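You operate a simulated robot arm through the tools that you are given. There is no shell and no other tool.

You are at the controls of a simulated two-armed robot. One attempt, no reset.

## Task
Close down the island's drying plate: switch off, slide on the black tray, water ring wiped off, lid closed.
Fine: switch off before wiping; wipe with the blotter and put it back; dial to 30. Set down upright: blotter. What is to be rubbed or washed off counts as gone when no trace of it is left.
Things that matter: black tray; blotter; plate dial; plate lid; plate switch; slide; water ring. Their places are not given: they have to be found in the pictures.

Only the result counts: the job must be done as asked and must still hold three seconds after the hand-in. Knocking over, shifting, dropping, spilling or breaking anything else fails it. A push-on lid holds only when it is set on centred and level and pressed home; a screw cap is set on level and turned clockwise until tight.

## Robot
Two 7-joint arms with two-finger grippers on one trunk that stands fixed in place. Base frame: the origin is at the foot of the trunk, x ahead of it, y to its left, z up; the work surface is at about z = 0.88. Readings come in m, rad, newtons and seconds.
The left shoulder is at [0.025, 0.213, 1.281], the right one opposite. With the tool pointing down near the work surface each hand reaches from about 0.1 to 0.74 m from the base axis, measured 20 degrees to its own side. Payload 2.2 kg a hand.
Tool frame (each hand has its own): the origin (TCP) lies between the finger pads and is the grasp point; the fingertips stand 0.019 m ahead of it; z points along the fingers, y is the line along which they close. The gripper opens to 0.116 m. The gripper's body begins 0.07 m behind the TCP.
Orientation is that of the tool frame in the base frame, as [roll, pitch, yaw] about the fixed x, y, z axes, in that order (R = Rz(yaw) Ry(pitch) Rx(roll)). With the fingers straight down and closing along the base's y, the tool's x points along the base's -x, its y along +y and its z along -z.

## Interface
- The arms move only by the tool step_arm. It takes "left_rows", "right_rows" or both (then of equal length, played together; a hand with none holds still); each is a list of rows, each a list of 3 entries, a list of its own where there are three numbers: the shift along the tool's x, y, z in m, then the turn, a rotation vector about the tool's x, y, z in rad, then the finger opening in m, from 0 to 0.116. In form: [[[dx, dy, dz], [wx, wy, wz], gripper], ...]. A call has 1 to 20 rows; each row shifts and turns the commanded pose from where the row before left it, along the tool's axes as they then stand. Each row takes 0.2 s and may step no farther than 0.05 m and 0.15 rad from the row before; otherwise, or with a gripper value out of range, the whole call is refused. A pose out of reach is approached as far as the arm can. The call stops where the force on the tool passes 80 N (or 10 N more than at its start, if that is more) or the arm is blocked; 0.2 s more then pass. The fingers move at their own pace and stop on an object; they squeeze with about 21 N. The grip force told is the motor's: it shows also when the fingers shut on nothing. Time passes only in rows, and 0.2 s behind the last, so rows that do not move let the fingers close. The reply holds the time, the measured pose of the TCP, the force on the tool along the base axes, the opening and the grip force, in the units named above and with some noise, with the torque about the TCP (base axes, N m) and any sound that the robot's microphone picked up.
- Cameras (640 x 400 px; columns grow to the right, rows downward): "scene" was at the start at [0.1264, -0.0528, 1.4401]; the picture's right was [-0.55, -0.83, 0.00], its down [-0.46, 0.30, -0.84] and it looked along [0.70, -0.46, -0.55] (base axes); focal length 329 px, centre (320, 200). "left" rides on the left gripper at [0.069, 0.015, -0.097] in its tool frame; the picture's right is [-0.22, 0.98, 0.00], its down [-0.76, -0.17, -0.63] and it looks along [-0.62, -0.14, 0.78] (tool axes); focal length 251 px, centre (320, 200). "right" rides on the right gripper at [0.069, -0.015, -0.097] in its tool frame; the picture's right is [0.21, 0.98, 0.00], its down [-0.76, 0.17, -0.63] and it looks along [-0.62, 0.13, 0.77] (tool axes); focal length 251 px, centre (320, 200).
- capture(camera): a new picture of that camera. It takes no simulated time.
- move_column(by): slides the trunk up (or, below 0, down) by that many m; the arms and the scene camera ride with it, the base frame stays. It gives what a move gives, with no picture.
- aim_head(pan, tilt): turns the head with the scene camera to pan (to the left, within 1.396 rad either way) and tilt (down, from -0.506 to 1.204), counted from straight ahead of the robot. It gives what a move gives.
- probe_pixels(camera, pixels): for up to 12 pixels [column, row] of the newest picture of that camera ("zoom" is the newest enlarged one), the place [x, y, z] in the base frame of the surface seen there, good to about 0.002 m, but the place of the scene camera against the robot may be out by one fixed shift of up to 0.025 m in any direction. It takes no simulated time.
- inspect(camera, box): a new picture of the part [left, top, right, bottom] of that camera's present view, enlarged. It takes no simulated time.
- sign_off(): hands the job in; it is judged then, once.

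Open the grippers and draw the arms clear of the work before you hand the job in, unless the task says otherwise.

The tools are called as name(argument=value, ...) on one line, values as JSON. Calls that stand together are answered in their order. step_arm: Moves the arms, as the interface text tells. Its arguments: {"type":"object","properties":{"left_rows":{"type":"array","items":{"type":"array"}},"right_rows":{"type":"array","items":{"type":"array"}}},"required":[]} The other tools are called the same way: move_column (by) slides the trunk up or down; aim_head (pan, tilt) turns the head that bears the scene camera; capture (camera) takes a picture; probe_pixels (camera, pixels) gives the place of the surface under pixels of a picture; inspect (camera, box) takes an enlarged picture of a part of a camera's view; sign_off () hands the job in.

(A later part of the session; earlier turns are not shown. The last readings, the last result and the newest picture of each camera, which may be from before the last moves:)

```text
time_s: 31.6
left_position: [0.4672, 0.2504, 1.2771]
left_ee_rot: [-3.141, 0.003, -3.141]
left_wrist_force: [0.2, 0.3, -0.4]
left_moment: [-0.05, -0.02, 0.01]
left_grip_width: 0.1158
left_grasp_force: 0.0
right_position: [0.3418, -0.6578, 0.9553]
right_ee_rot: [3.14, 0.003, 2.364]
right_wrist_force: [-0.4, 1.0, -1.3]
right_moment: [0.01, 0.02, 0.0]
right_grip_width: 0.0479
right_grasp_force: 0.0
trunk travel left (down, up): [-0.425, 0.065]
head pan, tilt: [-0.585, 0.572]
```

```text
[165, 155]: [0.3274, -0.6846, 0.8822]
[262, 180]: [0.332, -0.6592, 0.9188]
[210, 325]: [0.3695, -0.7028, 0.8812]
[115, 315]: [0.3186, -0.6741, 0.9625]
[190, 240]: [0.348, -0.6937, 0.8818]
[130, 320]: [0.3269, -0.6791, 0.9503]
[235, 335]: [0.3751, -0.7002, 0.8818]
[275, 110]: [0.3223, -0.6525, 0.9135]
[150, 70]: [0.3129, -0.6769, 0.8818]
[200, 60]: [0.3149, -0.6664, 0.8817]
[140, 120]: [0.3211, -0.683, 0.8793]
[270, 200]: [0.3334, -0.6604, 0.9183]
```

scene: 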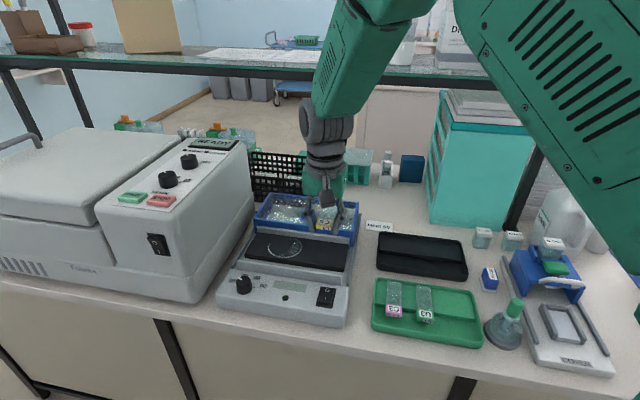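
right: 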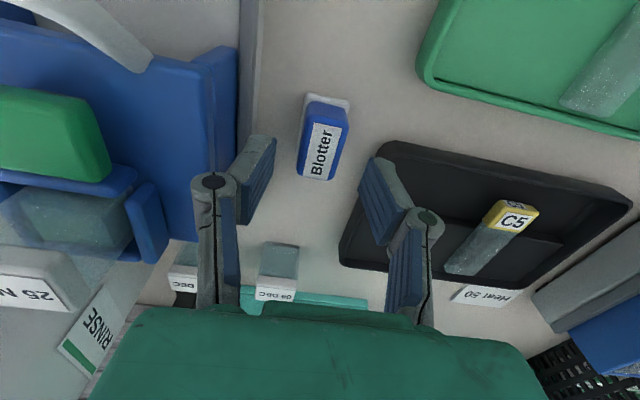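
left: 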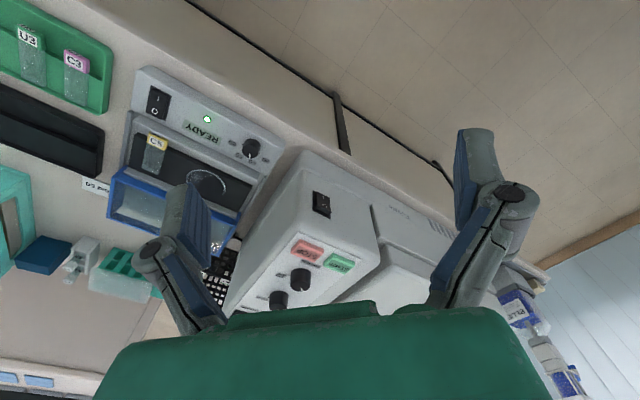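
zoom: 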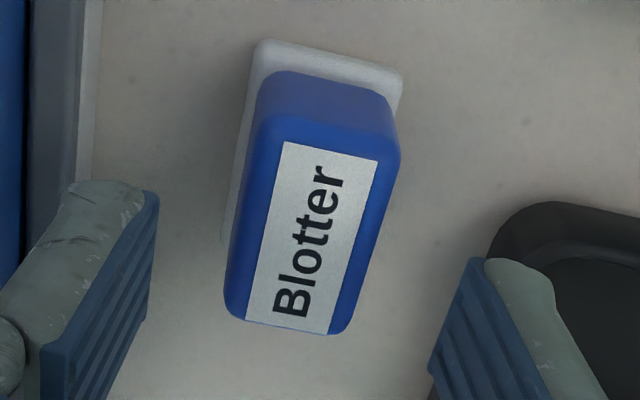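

The block's top centre (321, 149) is within 2 px of the TCP projection and its axis is parallel to the hand. I descend to z≈0.911 and close on it.

step_arm(right_rows=[[[0.001, 0.001, 0.02], [0, 0, 0], 0.048], [[0, 0, 0.024], [0, 0, 0], 0.048], [[0, 0, 0], [0, 0, 0], 0.048]])

capture(camera="right")

inspect(camera="scene", box=[450, 230, 550, 310])

```text
time_s: 32.4
left_position: [0.4687, 0.2485, 1.2784]
left_ee_rot: [3.138, 0.002, 3.14]
left_wrist_force: [0.6, 0.1, -0.3]
left_moment: [0.0, -0.03, -0.02]
left_grip_width: 0.1162
left_grasp_force: 0.0
right_position: [0.3425, -0.6587, 0.91]
right_ee_rot: [3.139, 0.0, 2.362]
right_wrist_force: [0.5, 0.0, 0.3]
right_moment: [-0.01, 0.01, 0.01]
right_grip_width: 0.0483
right_grasp_force: 0.0
trunk travel left (down, up): [-0.425, 0.065]
head pan, tilt: [-0.585, 0.572]
```

```text
taken
```

right: 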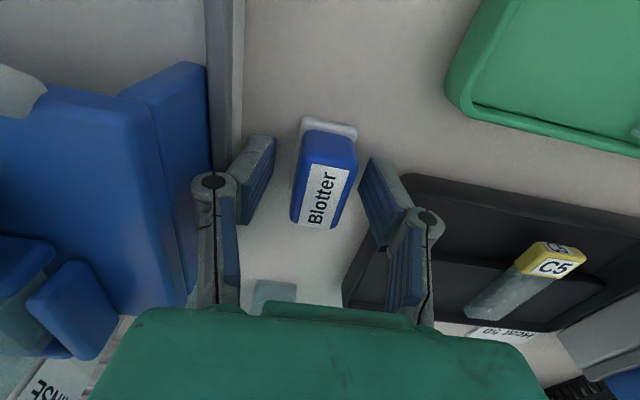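

```text
5.00 times, centred on (500, 270) of scene
```

zoom: 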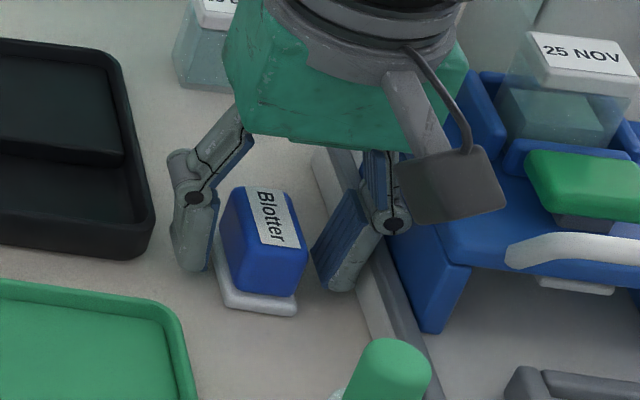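

The fingers straddle the block, clear of the pad. I close on it.

step_arm(right_rows=[[[0, 0, 0], [0, 0, 0], 0.035], [[0, 0, 0], [0, 0, 0], 0.02], [[0, 0, 0], [0, 0, 0], 0.0], [[0, 0, 0], [0, 0, 0], 0.0]])

inspect(camera="scene", box=[450, 230, 550, 310])

capture(camera="right")

```text
time_s: 33.4
left_position: [0.4688, 0.2524, 1.2768]
left_ee_rot: [-3.139, 0.003, -3.141]
left_wrist_force: [0.5, -0.7, -0.5]
left_moment: [0.01, -0.01, -0.03]
left_grip_width: 0.1161
left_grasp_force: 0.0
right_position: [0.3438, -0.6564, 0.9132]
right_ee_rot: [-3.141, 0.002, 2.364]
right_wrist_force: [0.6, 1.2, 8.5]
right_moment: [0.12, -0.07, 0.0]
right_grip_width: 0.026
right_grasp_force: 20.8
trunk travel left (down, up): [-0.425, 0.065]
head pan, tilt: [-0.585, 0.572]
```

```text
5.00 times, centred on (500, 270) of scene
```

zoom: 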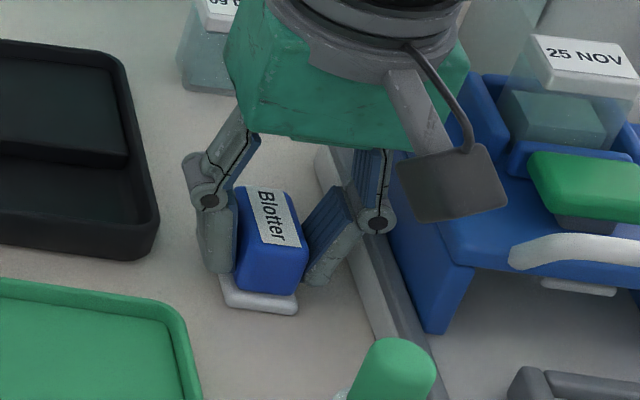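

```text
taken
```

right: 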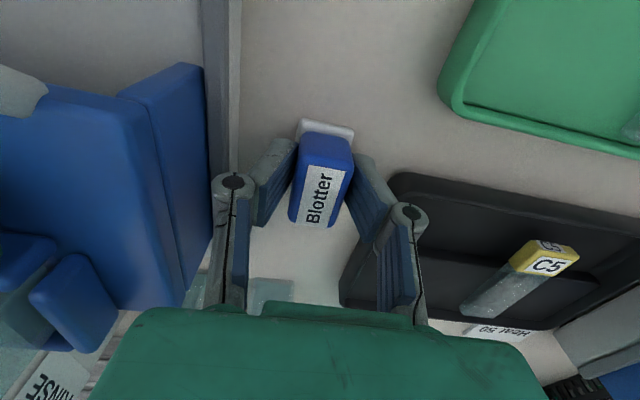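

Gripped at 0.026 m; the tips seem to press lightly on the pad rim (+8.5 N). I lift gently and check.

step_arm(right_rows=[[[0, 0, -0.004], [0, 0, 0], 0.0], [[0, 0, -0.01], [0, 0, 0], 0.0], [[0, 0, -0.03], [0, 0, 0], 0.0], [[0, 0, -0.05], [0, 0, 0], 0.0], [[0, 0, -0.05], [0, 0, 0], 0.0], [[0, 0, 0], [0, 0, 0], 0.0]])

capture(camera="right")

capture(camera="scene")

```text
time_s: 34.8
left_position: [0.4709, 0.2513, 1.276]
left_ee_rot: [3.141, 0.005, -3.141]
left_wrist_force: [0.1, 0.3, 0.5]
left_moment: [0.02, 0.03, -0.03]
left_grip_width: 0.116
left_grasp_force: 0.2
right_position: [0.345, -0.656, 1.0553]
right_ee_rot: [3.139, 0.001, 2.363]
right_wrist_force: [0.9, -0.5, 0.2]
right_moment: [-0.01, 0.05, -0.04]
right_grip_width: 0.0265
right_grasp_force: 20.6
trunk travel left (down, up): [-0.425, 0.065]
head pan, tilt: [-0.585, 0.572]
```

```text
taken
```

right: 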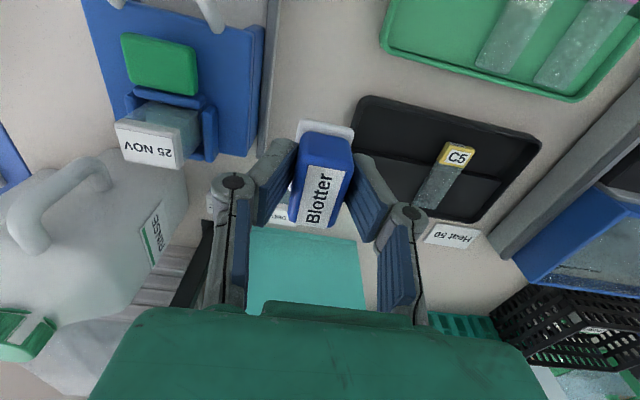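

```text
taken
```

scene: 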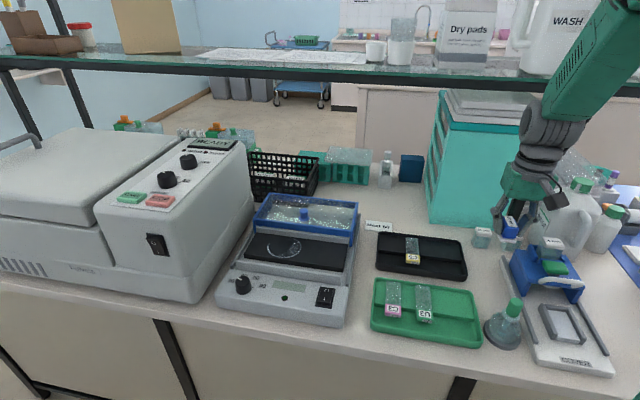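

The blotter is held upright. I carry it at z≈1.055 along the plate's width direction to above the ring centre (0.660, −0.308).

step_arm(right_rows=[[[0.0017, 0.0391, 0], [0, 0, 0], 0.0], [[0.0017, 0.0391, 0], [0, 0, 0], 0.0], [[0.0017, 0.0391, 0], [0, 0, 0], 0.0], [[0.0017, 0.0391, 0], [0, 0, 0], 0.0], [[0.0017, 0.0391, 0], [0, 0, 0], 0.0], [[0.0017, 0.0391, 0], [0, 0, 0], 0.0], [[0.0017, 0.0391, 0], [0, 0, 0], 0.0], [[0.0017, 0.0391, 0], [0, 0, 0], 0.0], [[0.0017, 0.0391, 0], [0, 0, 0], 0.0], [[0.0017, 0.0391, 0], [0, 0, 0], 0.0], [[0.0017, 0.0391, 0], [0, 0, 0], 0.0], [[0.0017, 0.0391, 0], [0, 0, 0], 0.0], [[0, 0, 0], [0, 0, 0], 0.0]])

capture(camera="right")

inspect(camera="scene", box=[220, 180, 370, 300])

```text
time_s: 37.6
left_position: [0.4688, 0.2538, 1.2769]
left_ee_rot: [-3.141, 0.002, -3.141]
left_wrist_force: [-0.7, -0.4, -0.3]
left_moment: [0.03, -0.01, 0.02]
left_grip_width: 0.1158
left_grasp_force: 0.1
right_position: [0.6601, -0.3057, 1.058]
right_ee_rot: [-3.141, 0.004, 2.364]
right_wrist_force: [-0.5, 0.5, -0.7]
right_moment: [0.01, 0.01, 0.03]
right_grip_width: 0.0261
right_grasp_force: 20.8
trunk travel left (down, up): [-0.425, 0.065]
head pan, tilt: [-0.585, 0.572]
```

```text
taken
```

right: 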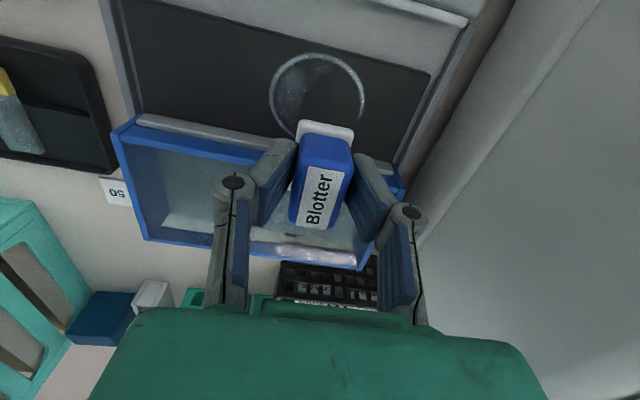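

```text
3.33 times, centred on (295, 240) of scene
```

zoom: 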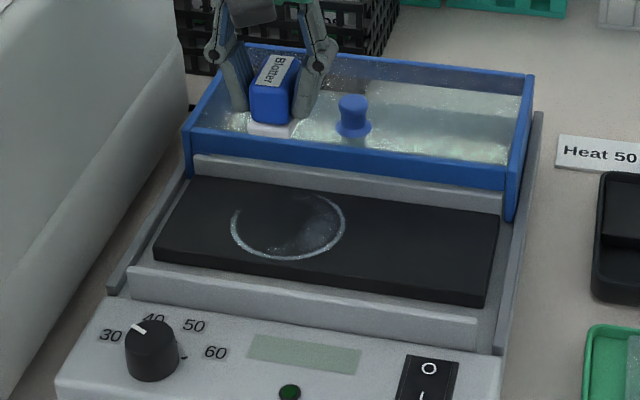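

I re-probe the ring's extent from this vantage to plan the strokes.

inspect(camera="right", box=[230, 30, 430, 160])

probe_pixels(camera="right", pixels=[[270, 97], [365, 100], [318, 53], [290, 135], [285, 68], [352, 66], [362, 122], [430, 75], [140, 20], [250, 130], [280, 135], [395, 160]])

```text
3.08 times, centred on (330, 95) of right
```

zoom: 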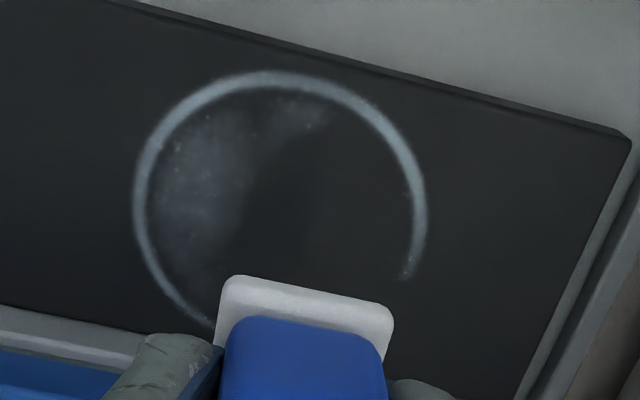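

```text
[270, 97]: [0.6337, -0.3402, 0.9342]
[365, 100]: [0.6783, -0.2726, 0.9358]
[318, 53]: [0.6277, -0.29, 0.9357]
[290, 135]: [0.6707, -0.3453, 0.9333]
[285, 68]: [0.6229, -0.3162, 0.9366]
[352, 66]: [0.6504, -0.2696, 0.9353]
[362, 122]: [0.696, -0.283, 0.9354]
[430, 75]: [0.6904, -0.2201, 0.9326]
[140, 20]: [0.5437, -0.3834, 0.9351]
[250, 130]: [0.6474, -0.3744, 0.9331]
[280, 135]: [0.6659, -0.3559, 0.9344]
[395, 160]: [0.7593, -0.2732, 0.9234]
```

Ring fits a circle of radius ≈0.039 at plate coordinates (−0.2445, 0.6855), reaching almost both plate edges. I lower the blotter at the centre to just above the plate.

step_arm(right_rows=[[[0, 0, 0.043], [0, 0, 0], 0.0], [[0, 0, 0.04], [0, 0, 0], 0.0], [[0, 0, 0.004], [0, 0, 0], 0.0], [[0, 0, 0], [0, 0, 0], 0.0]])

capture(camera="right")

inspect(camera="scene", box=[220, 200, 340, 290])

```text
time_s: 38.6
left_position: [0.4695, 0.253, 1.2759]
left_ee_rot: [-3.139, 0.002, 3.141]
left_wrist_force: [0.0, 0.6, 1.0]
left_moment: [-0.02, -0.02, 0.0]
left_grip_width: 0.116
left_grasp_force: 0.2
right_position: [0.6591, -0.3062, 0.9703]
right_ee_rot: [-3.142, 0.002, 2.363]
right_wrist_force: [-0.1, -0.4, -1.4]
right_moment: [-0.04, -0.02, 0.02]
right_grip_width: 0.0261
right_grasp_force: 21.4
trunk travel left (down, up): [-0.425, 0.065]
head pan, tilt: [-0.585, 0.572]
```

```text
taken
```

right: 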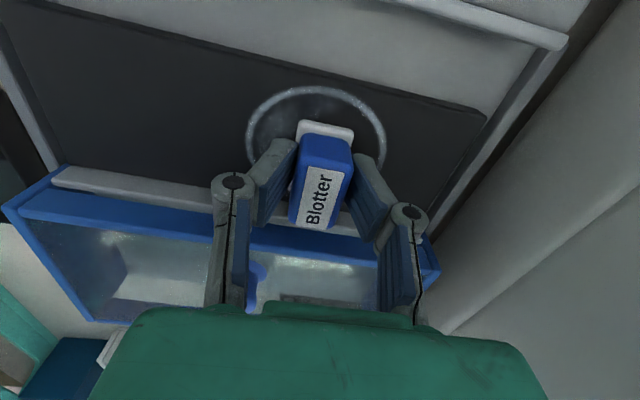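

```text
4.44 times, centred on (280, 245) of scene
```

zoom: 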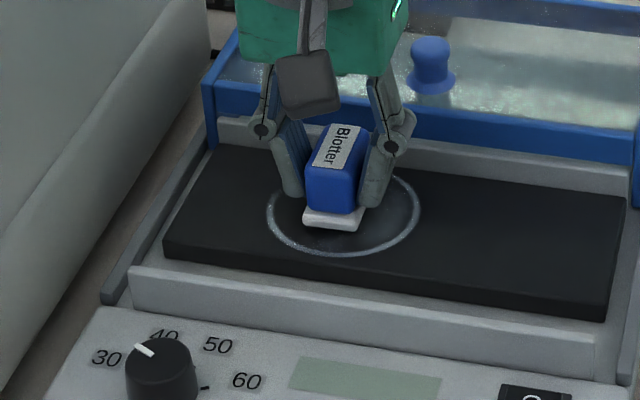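

The blotter sits over the middle of the ring, a few millimetres up. I lower in 1 mm steps and watch the force.

step_arm(right_rows=[[[0, 0, 0.001], [0, 0, 0], 0.0], [[0, 0, 0.001], [0, 0, 0], 0.0], [[0, 0, 0.001], [0, 0, 0], 0.0]])

```text
time_s: 39.4
left_position: [0.4695, 0.2538, 1.2767]
left_ee_rot: [-3.141, 0.003, 3.142]
left_wrist_force: [-0.2, 0.7, -0.2]
left_moment: [0.0, -0.01, 0.01]
left_grip_width: 0.1157
left_grasp_force: 0.0
right_position: [0.6587, -0.3068, 0.9661]
right_ee_rot: [-3.141, 0.0, 2.363]
right_wrist_force: [-0.1, 0.4, -0.4]
right_moment: [0.02, -0.01, -0.01]
right_grip_width: 0.0263
right_grasp_force: 20.9
trunk travel left (down, up): [-0.425, 0.065]
head pan, tilt: [-0.585, 0.572]
```

No contact force yet at z≈0.966; two more millimetres.

step_arm(right_rows=[[[0, 0, 0.001], [0, 0, 0], 0.0], [[0, 0, 0.001], [0, 0, 0], 0.0]])

```text
time_s: 40.0
left_position: [0.4681, 0.2524, 1.2768]
left_ee_rot: [-3.14, 0.004, -3.141]
left_wrist_force: [-0.9, 0.2, -0.9]
left_moment: [0.04, -0.01, 0.03]
left_grip_width: 0.1161
left_grasp_force: 0.0
right_position: [0.6588, -0.3074, 0.9663]
right_ee_rot: [3.141, 0.007, 2.363]
right_wrist_force: [-0.4, -0.2, 8.1]
right_moment: [0.13, 0.09, 0.01]
right_grip_width: 0.0266
right_grasp_force: 20.6
trunk travel left (down, up): [-0.425, 0.065]
head pan, tilt: [-0.585, 0.572]
```

Contact with about 8 N. I start wiping in serpentine strokes: front band first, then the middle band.

step_arm(right_rows=[[[0.011, 0, 0], [0, 0, 0], 0.0], [[0.011, 0, 0], [0, 0, 0], 0.0], [[0, 0.017, 0], [0, 0, 0], 0.0], [[0, 0.017, 0], [0, 0, 0], 0.0], [[0, 0.017, 0], [0, 0, 0], 0.0], [[0, -0.0167, 0], [0, 0, 0], 0.0], [[0, -0.0167, 0], [0, 0, 0], 0.0], [[0, -0.0167, 0], [0, 0, 0], 0.0], [[0, -0.0167, 0], [0, 0, 0], 0.0], [[0, -0.0167, 0], [0, 0, 0], 0.0], [[0, -0.0167, 0], [0, 0, 0], 0.0], [[-0.01, 0, 0], [0, 0, 0], 0.0], [[-0.011, 0, 0], [0, 0, 0], 0.0], [[0, 0.0167, 0], [0, 0, 0], 0.0], [[0, 0.0167, 0], [0, 0, 0], 0.0], [[0, 0.0167, 0], [0, 0, 0], 0.0], [[0, 0.0167, 0], [0, 0, 0], 0.0], [[0, 0.0167, 0], [0, 0, 0], 0.0], [[0, 0.0167, 0], [0, 0, 0], 0.0]])

capture(camera="right")

inspect(camera="scene", box=[220, 200, 340, 290])

```text
time_s: 44.0
left_position: [0.468, 0.2534, 1.2773]
left_ee_rot: [-3.14, 0.006, -3.141]
left_wrist_force: [0.9, 0.3, 0.0]
left_moment: [-0.03, -0.02, -0.02]
left_grip_width: 0.1157
left_grasp_force: 0.1
right_position: [0.6925, -0.2689, 0.9656]
right_ee_rot: [3.139, 0.003, 2.362]
right_wrist_force: [-3.3, -3.4, 15.7]
right_moment: [-0.1, 0.01, -0.02]
right_grip_width: 0.0261
right_grasp_force: 20.8
trunk travel left (down, up): [-0.425, 0.065]
head pan, tilt: [-0.585, 0.572]
```

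```text
taken
```

right: 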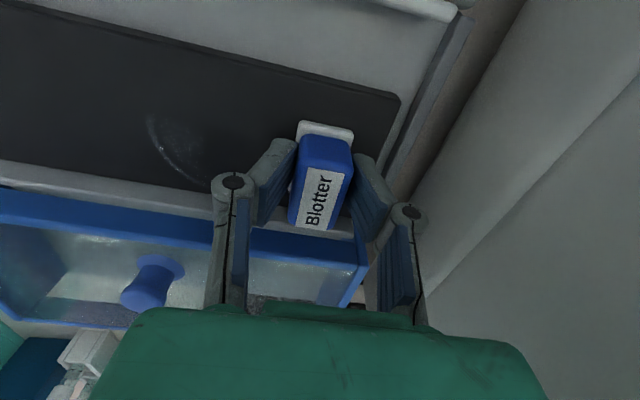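

```text
4.44 times, centred on (280, 245) of scene
```

zoom: 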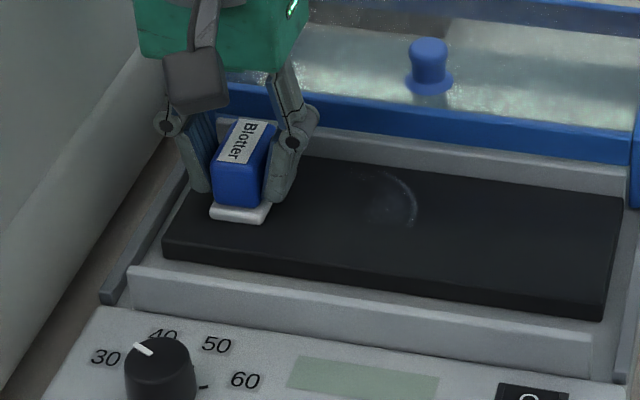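

The wiping works: only the back-right arc remains. I move to the back band and sweep to the right and back again.

step_arm(right_rows=[[[-0.01, 0, 0], [0, 0, 0], 0.0], [[-0.011, 0, 0], [0, 0, 0], 0.0], [[0, -0.0167, 0], [0, 0, 0], 0.0], [[0, -0.0167, 0], [0, 0, 0], 0.0], [[0, -0.0167, 0], [0, 0, 0], 0.0], [[0, -0.0167, 0], [0, 0, 0], 0.0], [[0, -0.0167, 0], [0, 0, 0], 0.0], [[0, -0.0167, 0], [0, 0, 0], 0.0], [[0.01, 0, 0], [0, 0, 0], 0.0], [[0, 0.0167, 0], [0, 0, 0], 0.0], [[0, 0.0167, 0], [0, 0, 0], 0.0], [[0, 0.0167, 0], [0, 0, 0], 0.0], [[0, 0.0167, 0], [0, 0, 0], 0.0], [[0, 0.0167, 0], [0, 0, 0], 0.0], [[0, 0.0167, 0], [0, 0, 0], 0.0]])

capture(camera="right")

inspect(camera="scene", box=[220, 200, 340, 290])

```text
time_s: 47.2
left_position: [0.4679, 0.2522, 1.2765]
left_ee_rot: [-3.141, 0.003, 3.14]
left_wrist_force: [0.7, -0.1, 0.0]
left_moment: [0.02, -0.05, 0.03]
left_grip_width: 0.1161
left_grasp_force: 0.1
right_position: [0.7023, -0.2785, 0.9658]
right_ee_rot: [3.14, 0.005, 2.364]
right_wrist_force: [-2.5, -5.9, 16.4]
right_moment: [-0.11, 0.04, -0.04]
right_grip_width: 0.0263
right_grasp_force: 21.0
trunk travel left (down, up): [-0.425, 0.065]
head pan, tilt: [-0.585, 0.572]
```

```text
taken
```

right: 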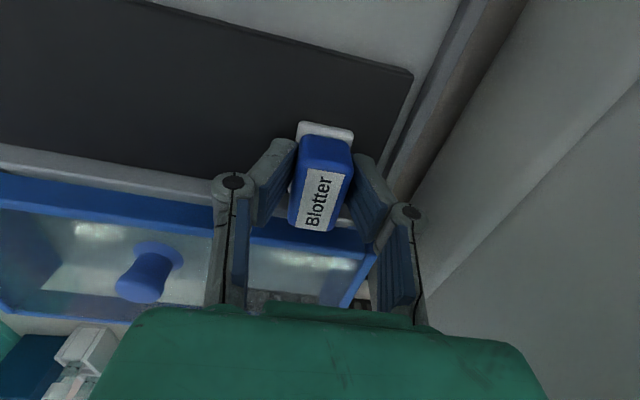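

```text
4.44 times, centred on (280, 245) of scene
```

zoom: 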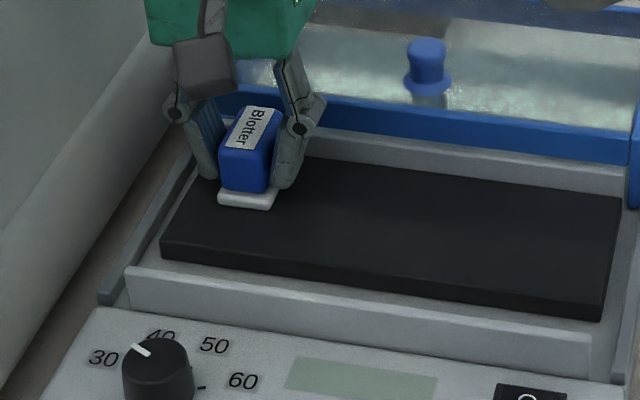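

No visible trace remains outside the pad. I lift the blotter and inspect the plate closely.

step_arm(right_rows=[[[0, 0, -0.003], [0, 0, 0], 0.0], [[0, 0, -0.03], [0, 0, 0], 0.0], [[0, 0, -0.03], [0, 0, 0], 0.0], [[-0.02, 0, -0.03], [0, 0, 0], 0.0], [[-0.02, -0.02, 0], [0, 0, 0], 0.0], [[0, 0, 0], [0, 0, 0], 0.0]])

inspect(camera="right", box=[140, 0, 460, 180])

inspect(camera="scene", box=[220, 200, 340, 290])

capture(camera="right")

```text
time_s: 48.6
left_position: [0.4691, 0.2506, 1.277]
left_ee_rot: [-3.141, 0.004, 3.141]
left_wrist_force: [-0.6, -0.6, 0.0]
left_moment: [0.03, -0.01, 0.02]
left_grip_width: 0.1161
left_grasp_force: 0.0
right_position: [0.7178, -0.3217, 1.0585]
right_ee_rot: [3.14, 0.001, 2.365]
right_wrist_force: [-0.2, -0.3, -0.7]
right_moment: [-0.02, 0.02, 0.0]
right_grip_width: 0.0264
right_grasp_force: 20.8
trunk travel left (down, up): [-0.425, 0.065]
head pan, tilt: [-0.585, 0.572]
```

```text
2.00 times, centred on (300, 90) of right
```

zoom: 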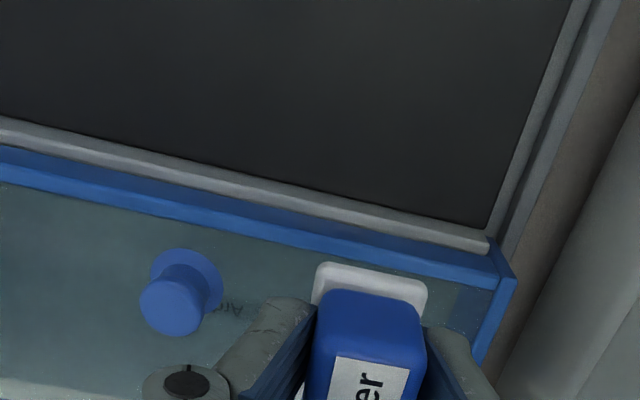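

```text
4.44 times, centred on (280, 245) of scene
```

zoom: 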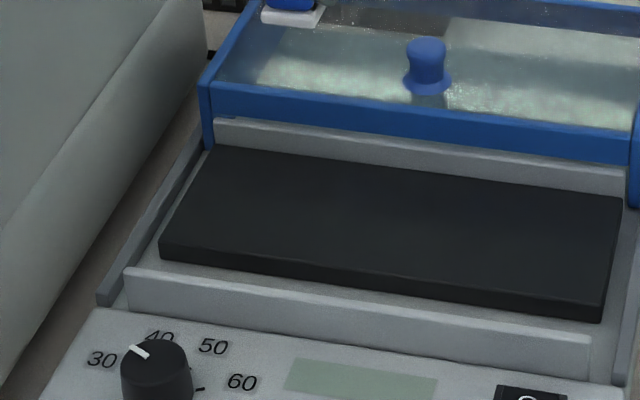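

```text
taken
```

right: 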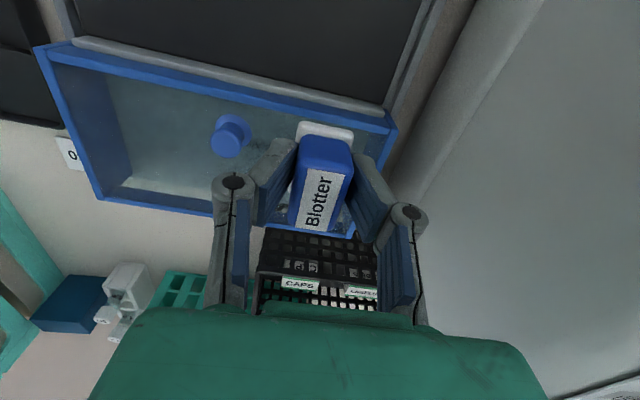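

The plate looks clean. I enlarge the ring zone further to look for faint traces.

inspect(camera="scene", box=[250, 225, 320, 270])

inspect(camera="right", box=[180, 0, 420, 110])

```text
8.89 times, centred on (285, 248) of scene
```

zoom: 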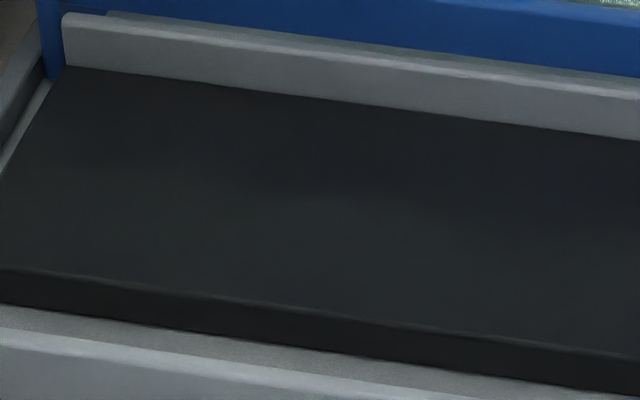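

```text
2.67 times, centred on (300, 55) of right
```

zoom: 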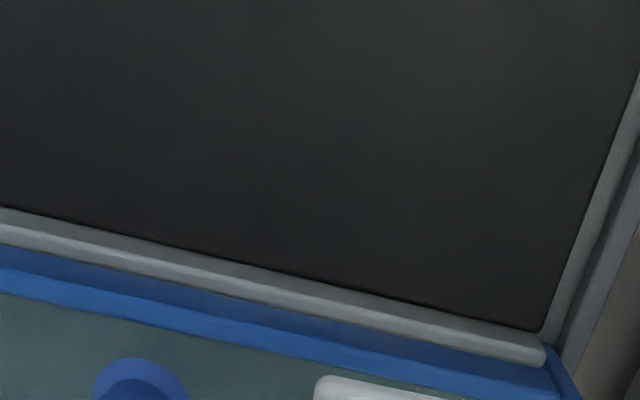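

There might be an extremely faint lighter patch near the former ring centre, so I give the area a second full set of strokes. First I return above it and come down to 1 mm less depth than before.

step_arm(right_rows=[[[0.0252, 0.0076, 0], [0, 0, 0], 0.0], [[0.0252, 0.0076, 0], [0, 0, 0], 0.0], [[0, 0, 0.04], [0, 0, 0], 0.0], [[0, 0, 0.04], [0, 0, 0], 0.0], [[0, 0, 0.01], [0, 0, 0], 0.0], [[0, 0, 0.002], [0, 0, 0], 0.0]])

```text
time_s: 50.0
left_position: [0.4699, 0.2539, 1.2767]
left_ee_rot: [-3.139, 0.0, 3.141]
left_wrist_force: [1.4, 0.2, 0.0]
left_moment: [0.0, 0.0, -0.01]
left_grip_width: 0.1161
left_grasp_force: 0.0
right_position: [0.6916, -0.2729, 0.9665]
right_ee_rot: [3.141, 0.003, 2.363]
right_wrist_force: [-0.9, -0.4, 1.2]
right_moment: [-0.04, -0.08, -0.04]
right_grip_width: 0.0264
right_grasp_force: 21.2
trunk travel left (down, up): [-0.425, 0.065]
head pan, tilt: [-0.585, 0.572]
```

Barely touching (1.2 N). I go down 1.2 mm more and sweep middle, front and back bands again.

step_arm(right_rows=[[[0, 0, 0.0012], [0, 0, 0], 0.0], [[0, -0.0167, 0], [0, 0, 0], 0.0], [[0, -0.0167, 0], [0, 0, 0], 0.0], [[0, -0.0167, 0], [0, 0, 0], 0.0], [[0, -0.0167, 0], [0, 0, 0], 0.0], [[0, -0.0167, 0], [0, 0, 0], 0.0], [[0, -0.0167, 0], [0, 0, 0], 0.0], [[0.011, 0, 0], [0, 0, 0], 0.0], [[0.011, 0, 0], [0, 0, 0], 0.0], [[0, 0.0167, 0], [0, 0, 0], 0.0], [[0, 0.0167, 0], [0, 0, 0], 0.0], [[0, 0.0167, 0], [0, 0, 0], 0.0], [[0, 0.0167, 0], [0, 0, 0], 0.0], [[0, 0.0167, 0], [0, 0, 0], 0.0], [[0, 0.0167, 0], [0, 0, 0], 0.0], [[-0.011, 0, 0], [0, 0, 0], 0.0], [[-0.011, 0, 0], [0, 0, 0], 0.0], [[-0.009, 0, 0], [0, 0, 0], 0.0], [[-0.009, 0, 0], [0, 0, 0], 0.0]])

```text
time_s: 54.0
left_position: [0.4667, 0.2542, 1.2761]
left_ee_rot: [-3.139, 0.003, -3.141]
left_wrist_force: [-0.4, 0.6, -1.0]
left_moment: [-0.01, 0.02, -0.03]
left_grip_width: 0.1161
left_grasp_force: 0.0
right_position: [0.7036, -0.2847, 0.9652]
right_ee_rot: [3.141, 0.004, 2.366]
right_wrist_force: [-3.1, 3.4, 11.1]
right_moment: [0.17, 0.05, -0.06]
right_grip_width: 0.0263
right_grasp_force: 21.2
trunk travel left (down, up): [-0.425, 0.065]
head pan, tilt: [-0.585, 0.572]
```

Force 11 N, at the back band now. I sweep right along it, come a little forward and return halfway, then lift off.

step_arm(right_rows=[[[0, -0.0167, 0], [0, 0, 0], 0.0], [[0, -0.0167, 0], [0, 0, 0], 0.0], [[0, -0.0167, 0], [0, 0, 0], 0.0], [[0, -0.0167, 0], [0, 0, 0], 0.0], [[0, -0.0167, 0], [0, 0, 0], 0.0], [[0, -0.0167, 0], [0, 0, 0], 0.0], [[0.012, 0, 0], [0, 0, 0], 0.0], [[0, 0.0167, 0], [0, 0, 0], 0.0], [[0, 0.0167, 0], [0, 0, 0], 0.0], [[0, 0.0167, 0], [0, 0, 0], 0.0], [[0, 0.0167, 0], [0, 0, 0], 0.0], [[0, 0.0167, 0], [0, 0, 0], 0.0], [[0, 0.0167, 0], [0, 0, 0], 0.0], [[0, 0, -0.004], [0, 0, 0], 0.0], [[0, 0, -0.03], [0, 0, 0], 0.0], [[0, 0, -0.03], [0, 0, 0], 0.0], [[0, 0, -0.03], [0, 0, 0], 0.0], [[-0.03, 0, 0], [0, 0, 0], 0.0], [[-0.03, 0, 0], [0, 0, 0], 0.0], [[0, 0, 0], [0, 0, 0], 0.0]])

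inspect(camera="scene", box=[250, 225, 320, 270])

inspect(camera="scene", box=[220, 200, 360, 310])

capture(camera="right")

```text
time_s: 58.2
left_position: [0.4697, 0.2499, 1.2776]
left_ee_rot: [-3.141, 0.004, 3.14]
left_wrist_force: [-0.2, -0.6, -0.5]
left_moment: [0.03, -0.04, -0.01]
left_grip_width: 0.1162
left_grasp_force: 0.1
right_position: [0.7278, -0.3219, 1.0606]
right_ee_rot: [3.139, 0.002, 2.363]
right_wrist_force: [-0.8, 0.0, 0.3]
right_moment: [0.0, -0.04, -0.01]
right_grip_width: 0.0263
right_grasp_force: 21.8
right hand out of reach, approached as far as the arm can: row 19
trunk travel left (down, up): [-0.425, 0.065]
head pan, tilt: [-0.585, 0.572]
```

```text
8.89 times, centred on (285, 248) of scene
```

zoom: 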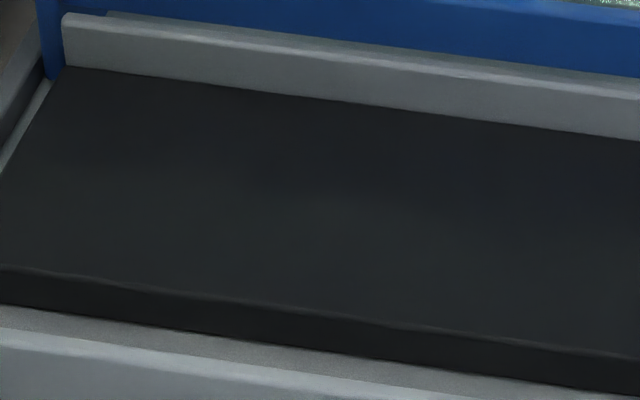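

```text
3.64 times, centred on (290, 255) of scene
```

zoom: 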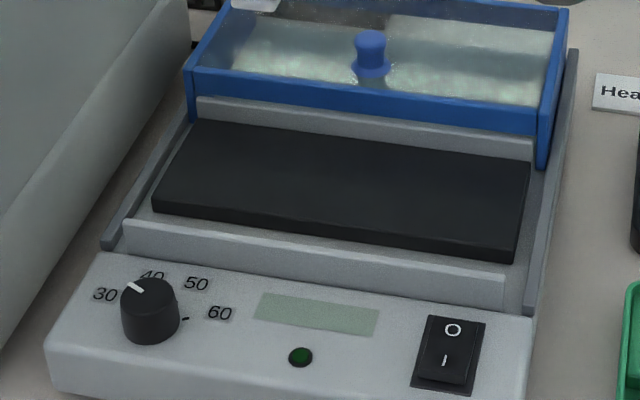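

```text
taken
```

right: 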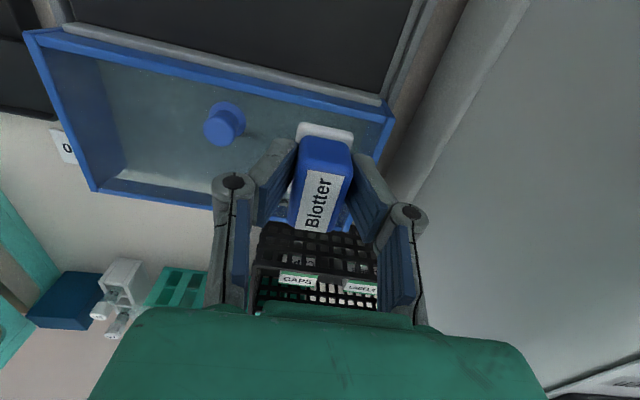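

The shading is unchanged by wiping and smooth, so it's only light on the plate; the ring is gone. I carry the blotter back along the same route to above its home spot.

step_arm(right_rows=[[[0.0226, 0, 0], [0, 0, 0], 0.0], [[0.0226, 0, 0], [0, 0, 0], 0.0], [[0, -0.043, 0], [0, 0, 0], 0.0], [[0, -0.043, 0], [0, 0, 0], 0.0], [[0, -0.043, 0], [0, 0, 0], 0.0], [[0, -0.043, 0], [0, 0, 0], 0.0], [[0, -0.043, 0], [0, 0, 0], 0.0], [[0, -0.043, 0], [0, 0, 0], 0.0], [[0, -0.043, 0], [0, 0, 0], 0.0], [[0, -0.043, 0], [0, 0, 0], 0.0], [[0, -0.043, 0], [0, 0, 0], 0.0], [[0, -0.043, 0], [0, 0, 0], 0.0], [[0, -0.043, 0], [0, 0, 0], 0.0], [[0, -0.0424, 0], [0, 0, 0], 0.0], [[0, 0, 0], [0, 0, 0], 0.0]])

capture(camera="right")

capture(camera="scene")

```text
time_s: 61.4
left_position: [0.4706, 0.2526, 1.2757]
left_ee_rot: [-3.141, 0.002, 3.14]
left_wrist_force: [0.4, -0.3, -0.4]
left_moment: [0.01, 0.02, -0.01]
left_grip_width: 0.1162
left_grasp_force: 0.0
right_position: [0.3307, -0.6561, 1.0575]
right_ee_rot: [3.141, 0.0, 2.363]
right_wrist_force: [-0.2, 0.0, -0.8]
right_moment: [0.0, 0.0, -0.01]
right_grip_width: 0.0261
right_grasp_force: 20.4
trunk travel left (down, up): [-0.425, 0.065]
head pan, tilt: [-0.585, 0.572]
```

```text
taken
```

right: 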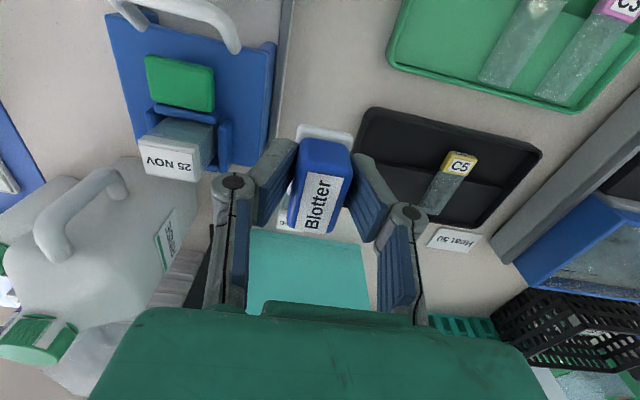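

```text
taken
```

scene: 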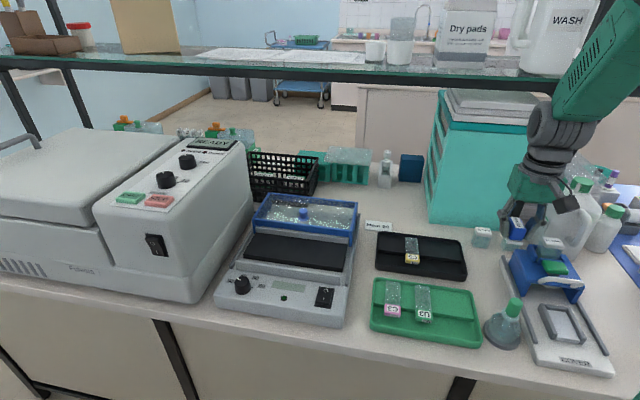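

Reading shows (0.3307, −0.6561): the out-of-reach row clipped about 1 cm. I correct by (−0.010, +0.0086) in tool axes and compare the picture with the one taken when I lifted it.

step_arm(right_rows=[[[-0.01, 0.0086, 0], [0, 0, 0], 0.0], [[0, 0, 0], [0, 0, 0], 0.0]])

capture(camera="right")

probe_pixels(camera="right", pixels=[[268, 60], [268, 110], [262, 90], [355, 130], [360, 105], [440, 155], [452, 236], [300, 128], [350, 135], [310, 135], [325, 170], [290, 222]])

```text
time_s: 62.0
left_position: [0.4705, 0.2498, 1.2771]
left_ee_rot: [3.141, 0.002, 3.141]
left_wrist_force: [-0.1, -0.2, -0.2]
left_moment: [0.03, -0.03, 0.0]
left_grip_width: 0.116
left_grasp_force: 0.0
right_position: [0.3438, -0.6583, 1.057]
right_ee_rot: [3.141, 0.0, 2.362]
right_wrist_force: [0.3, 0.3, -0.3]
right_moment: [-0.03, -0.03, 0.0]
right_grip_width: 0.0262
right_grasp_force: 21.0
trunk travel left (down, up): [-0.425, 0.065]
head pan, tilt: [-0.585, 0.572]
```

```text
taken
```

right: 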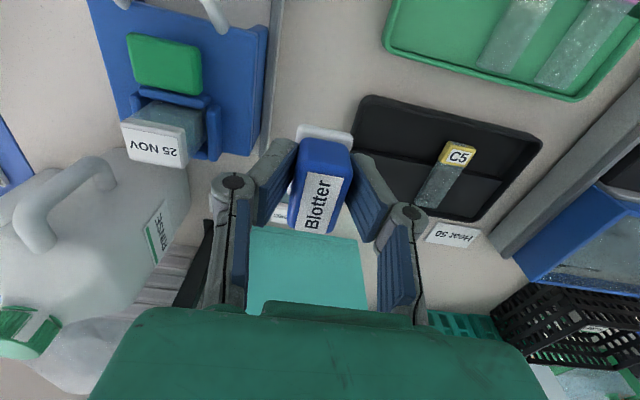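

```text
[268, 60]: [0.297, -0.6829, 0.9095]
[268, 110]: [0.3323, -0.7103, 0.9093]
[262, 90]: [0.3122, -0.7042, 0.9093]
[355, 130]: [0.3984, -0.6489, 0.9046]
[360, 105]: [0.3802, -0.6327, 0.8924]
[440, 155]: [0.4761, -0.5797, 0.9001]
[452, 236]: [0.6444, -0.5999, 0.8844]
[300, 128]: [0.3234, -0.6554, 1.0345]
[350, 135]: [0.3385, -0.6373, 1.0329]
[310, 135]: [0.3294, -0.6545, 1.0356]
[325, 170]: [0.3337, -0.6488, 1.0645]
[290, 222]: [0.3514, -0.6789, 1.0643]
```

The view matches the one at pick-up within 2–3 px. I shift 1.5 mm forward and lower to about 4 mm above the counter contact height (0.912).

step_arm(right_rows=[[[0.0015, 0, 0.04], [0, 0, 0], 0.0], [[0, 0, 0.04], [0, 0, 0], 0.0], [[0, 0, 0.04], [0, 0, 0], 0.0], [[0, 0, 0.02], [0, 0, 0], 0.0], [[0, 0, 0], [0, 0, 0], 0.0]])

inspect(camera="scene", box=[450, 230, 550, 310])

capture(camera="right")

```text
time_s: 63.2
left_position: [0.469, 0.2514, 1.2761]
left_ee_rot: [-3.138, 0.002, -3.142]
left_wrist_force: [0.4, -0.1, -0.3]
left_moment: [0.0, 0.02, 0.01]
left_grip_width: 0.1162
left_grasp_force: 0.1
right_position: [0.3435, -0.6549, 0.9187]
right_ee_rot: [3.138, 0.003, 2.362]
right_wrist_force: [-0.5, 0.0, -0.8]
right_moment: [-0.02, -0.02, 0.03]
right_grip_width: 0.0263
right_grasp_force: 20.5
trunk travel left (down, up): [-0.425, 0.065]
head pan, tilt: [-0.585, 0.572]
```

```text
5.00 times, centred on (500, 270) of scene
```

zoom: 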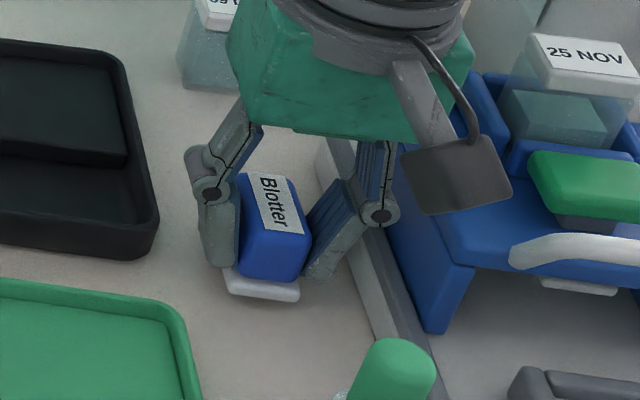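

```text
taken
```

right: 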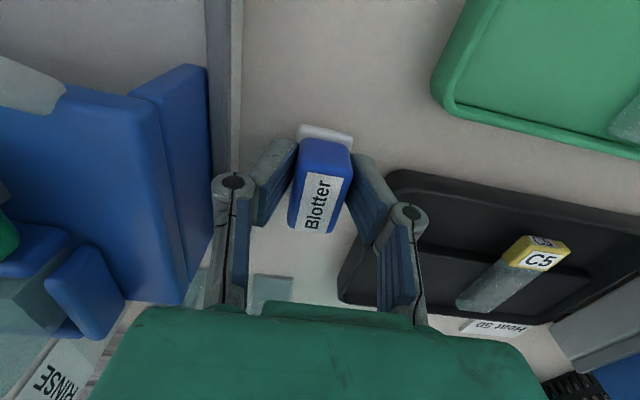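

The block may have tilted slightly in the grip during wiping. I probe its top face and pad to check the tilt before setting down.

inspect(camera="right", box=[270, 110, 380, 245])

probe_pixels(camera="right", pixels=[[308, 174], [345, 181], [337, 231], [298, 226], [322, 200], [305, 142], [348, 150], [300, 127], [350, 135], [305, 165], [350, 172], [318, 232]])

```text
2.96 times, centred on (325, 178) of right
```

zoom: 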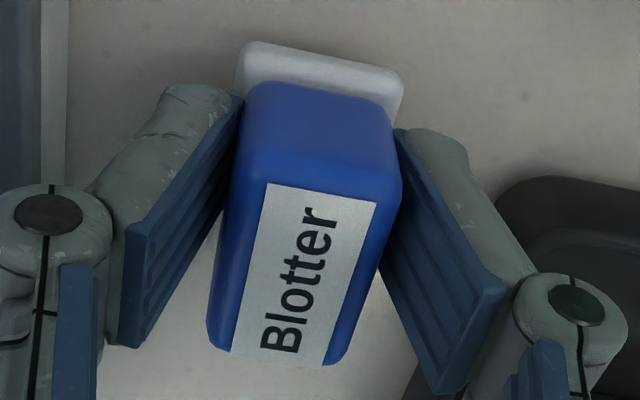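

```text
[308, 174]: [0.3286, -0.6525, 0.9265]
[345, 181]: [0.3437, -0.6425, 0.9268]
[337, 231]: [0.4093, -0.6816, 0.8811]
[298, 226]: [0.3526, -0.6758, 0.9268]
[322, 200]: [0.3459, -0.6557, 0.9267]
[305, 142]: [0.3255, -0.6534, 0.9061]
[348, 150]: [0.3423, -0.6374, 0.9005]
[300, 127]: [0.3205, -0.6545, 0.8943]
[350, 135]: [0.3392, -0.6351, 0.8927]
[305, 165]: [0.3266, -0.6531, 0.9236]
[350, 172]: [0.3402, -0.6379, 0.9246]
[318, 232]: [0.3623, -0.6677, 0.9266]
```

Top face is level (z 0.9265 front and back) and the pad corners match home within about 1.5 mm. I lower the last ~6 mm gently.

step_arm(right_rows=[[[0, 0, 0.002], [0, 0, 0], 0.0], [[0, 0, 0.002], [0, 0, 0], 0.0], [[0, 0, 0.001], [0, 0, 0], 0.0], [[0, 0, 0], [0, 0, 0], 0.0]])

```text
time_s: 64.2
left_position: [0.4687, 0.2519, 1.2767]
left_ee_rot: [-3.141, 0.001, 3.141]
left_wrist_force: [-0.4, -0.8, -1.6]
left_moment: [-0.02, -0.01, -0.01]
left_grip_width: 0.1157
left_grasp_force: 0.1
right_position: [0.3428, -0.6568, 0.9131]
right_ee_rot: [3.14, 0.002, 2.363]
right_wrist_force: [-0.1, -0.6, -0.2]
right_moment: [0.02, -0.02, 0.01]
right_grip_width: 0.0259
right_grasp_force: 20.9
trunk travel left (down, up): [-0.425, 0.065]
head pan, tilt: [-0.585, 0.572]
```

Almost there, still no contact force. One to two more millimetres.

step_arm(right_rows=[[[0, 0, 0.001], [0, 0, 0], 0.0], [[0, 0, 0.0007], [0, 0, 0], 0.0]])

```text
time_s: 64.8
left_position: [0.4695, 0.2519, 1.2763]
left_ee_rot: [-3.141, 0.002, -3.141]
left_wrist_force: [0.4, 0.3, -0.2]
left_moment: [-0.01, 0.02, -0.01]
left_grip_width: 0.1158
left_grasp_force: 0.1
right_position: [0.3428, -0.6558, 0.911]
right_ee_rot: [3.139, 0.002, 2.364]
right_wrist_force: [0.6, 0.2, -0.4]
right_moment: [-0.01, -0.03, -0.01]
right_grip_width: 0.0265
right_grasp_force: 20.8
trunk travel left (down, up): [-0.425, 0.065]
head pan, tilt: [-0.585, 0.572]
```

No contact yet at 0.911; I continue in sub-millimetre steps.

step_arm(right_rows=[[[0, 0, 0.0008], [0, 0, 0], 0.0], [[0, 0, 0.0007], [0, 0, 0], 0.0]])

```text
time_s: 65.4
left_position: [0.4678, 0.2524, 1.2771]
left_ee_rot: [-3.14, 0.003, -3.14]
left_wrist_force: [-0.1, -0.9, -0.5]
left_moment: [0.02, -0.01, 0.03]
left_grip_width: 0.1159
left_grasp_force: 0.1
right_position: [0.3435, -0.6567, 0.9099]
right_ee_rot: [-3.14, 0.004, 2.365]
right_wrist_force: [-1.2, -2.6, 11.2]
right_moment: [-0.1, -0.01, -0.01]
right_grip_width: 0.0263
right_grasp_force: 21.0
trunk travel left (down, up): [-0.425, 0.065]
head pan, tilt: [-0.585, 0.572]
```

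Contact at 11 N. I ease up 1 mm, open to 0.048 and then rise straight up.

step_arm(right_rows=[[[0, 0, -0.001], [0, 0, 0], 0.0], [[0, 0, 0], [0, 0, 0], 0.03], [[0, 0, 0], [0, 0, 0], 0.04], [[0, 0, 0], [0, 0, 0], 0.048], [[0, 0, -0.01], [0, 0, 0], 0.048], [[0, 0, -0.03], [0, 0, 0], 0.048], [[0, 0, -0.05], [0, 0, 0], 0.048], [[0, 0, -0.05], [0, 0, 0], 0.048], [[0, 0, 0], [0, 0, 0], 0.048]])

capture(camera="right")

inspect(camera="scene", box=[460, 250, 520, 300])

```text
time_s: 67.4
left_position: [0.4693, 0.2519, 1.2764]
left_ee_rot: [-3.14, 0.001, 3.14]
left_wrist_force: [0.4, 0.6, 0.3]
left_moment: [0.03, 0.04, 0.01]
left_grip_width: 0.116
left_grasp_force: 0.1
right_position: [0.3428, -0.6569, 1.0505]
right_ee_rot: [3.141, 0.001, 2.366]
right_wrist_force: [-0.3, -0.5, 0.0]
right_moment: [-0.02, 0.01, -0.02]
right_grip_width: 0.048
right_grasp_force: 0.0
trunk travel left (down, up): [-0.425, 0.065]
head pan, tilt: [-0.585, 0.572]
```

```text
taken
```

right: 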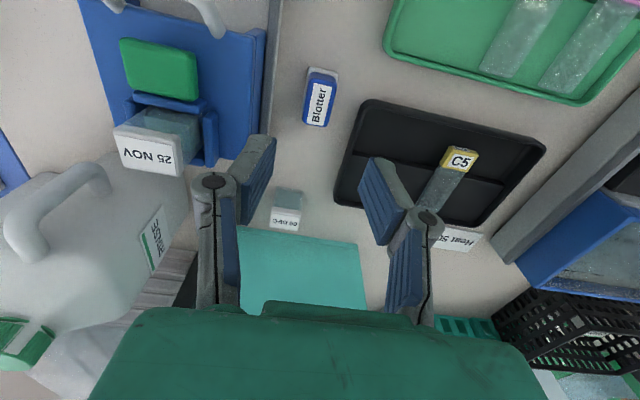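

```text
8.00 times, centred on (490, 275) of scene
```

zoom: 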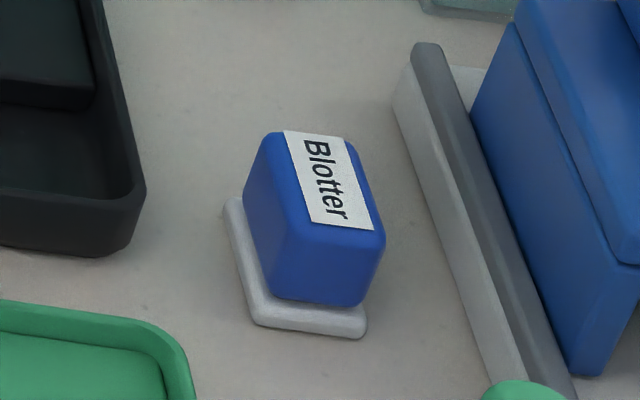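

The blotter stands upright on its spot (the small offset in the scene view is mostly camera sway, as the rail and trays shifted equally). Now I move to above the lid knob at about (0.692, −0.384).

step_arm(right_rows=[[[-0.0052, 0.04, 0], [0, 0, 0], 0.06], [[-0.0052, 0.04, 0], [0, 0, 0], 0.06], [[-0.0052, 0.04, 0], [0, 0, 0], 0.06], [[-0.0052, 0.04, 0], [0, 0, 0], 0.06], [[-0.0052, 0.04, 0], [0, 0, 0], 0.06], [[-0.0052, 0.04, 0], [0, 0, 0], 0.06], [[-0.0052, 0.04, 0], [0, 0, 0], 0.06], [[-0.0052, 0.04, 0], [0, 0, 0], 0.06], [[-0.0052, 0.04, 0], [0, 0, 0], 0.06], [[-0.0052, 0.04, 0], [0, 0, 0], 0.06], [[-0.0055, 0.0395, 0], [0, 0, 0], 0.06], [[0, 0, 0], [0, 0, 0], 0.06]])

capture(camera="right")

inspect(camera="scene", box=[220, 170, 370, 310])

```text
time_s: 70.0
left_position: [0.4681, 0.2527, 1.2768]
left_ee_rot: [-3.14, 0.004, 3.141]
left_wrist_force: [0.3, -0.7, -0.3]
left_moment: [-0.05, -0.01, 0.01]
left_grip_width: 0.116
left_grasp_force: 0.0
right_position: [0.692, -0.3828, 1.0536]
right_ee_rot: [3.141, 0.002, 2.363]
right_wrist_force: [-0.4, -0.6, 0.3]
right_moment: [-0.02, -0.03, -0.01]
right_grip_width: 0.06
right_grasp_force: 0.0
trunk travel left (down, up): [-0.425, 0.065]
head pan, tilt: [-0.585, 0.572]
```

```text
taken
```

right: 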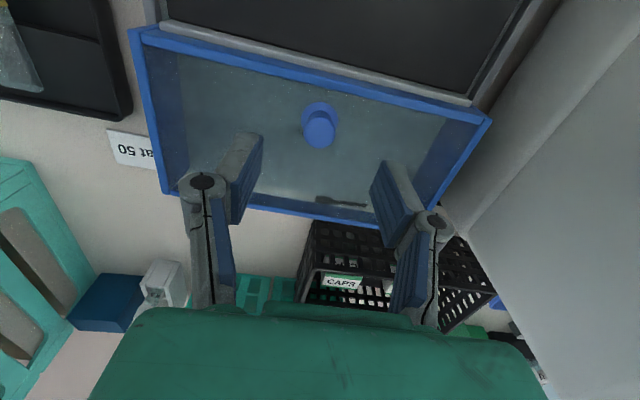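

```text
2.86 times, centred on (295, 240) of scene
```

zoom: 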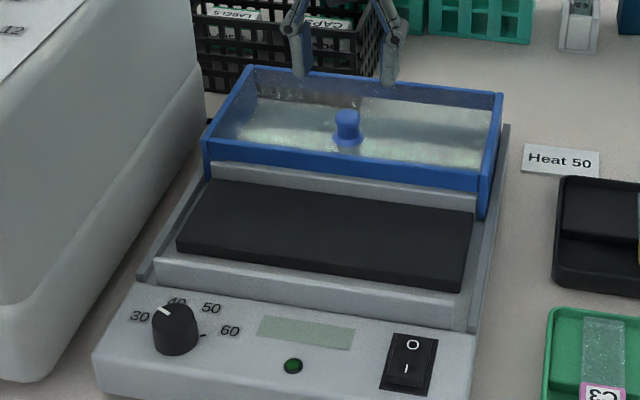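

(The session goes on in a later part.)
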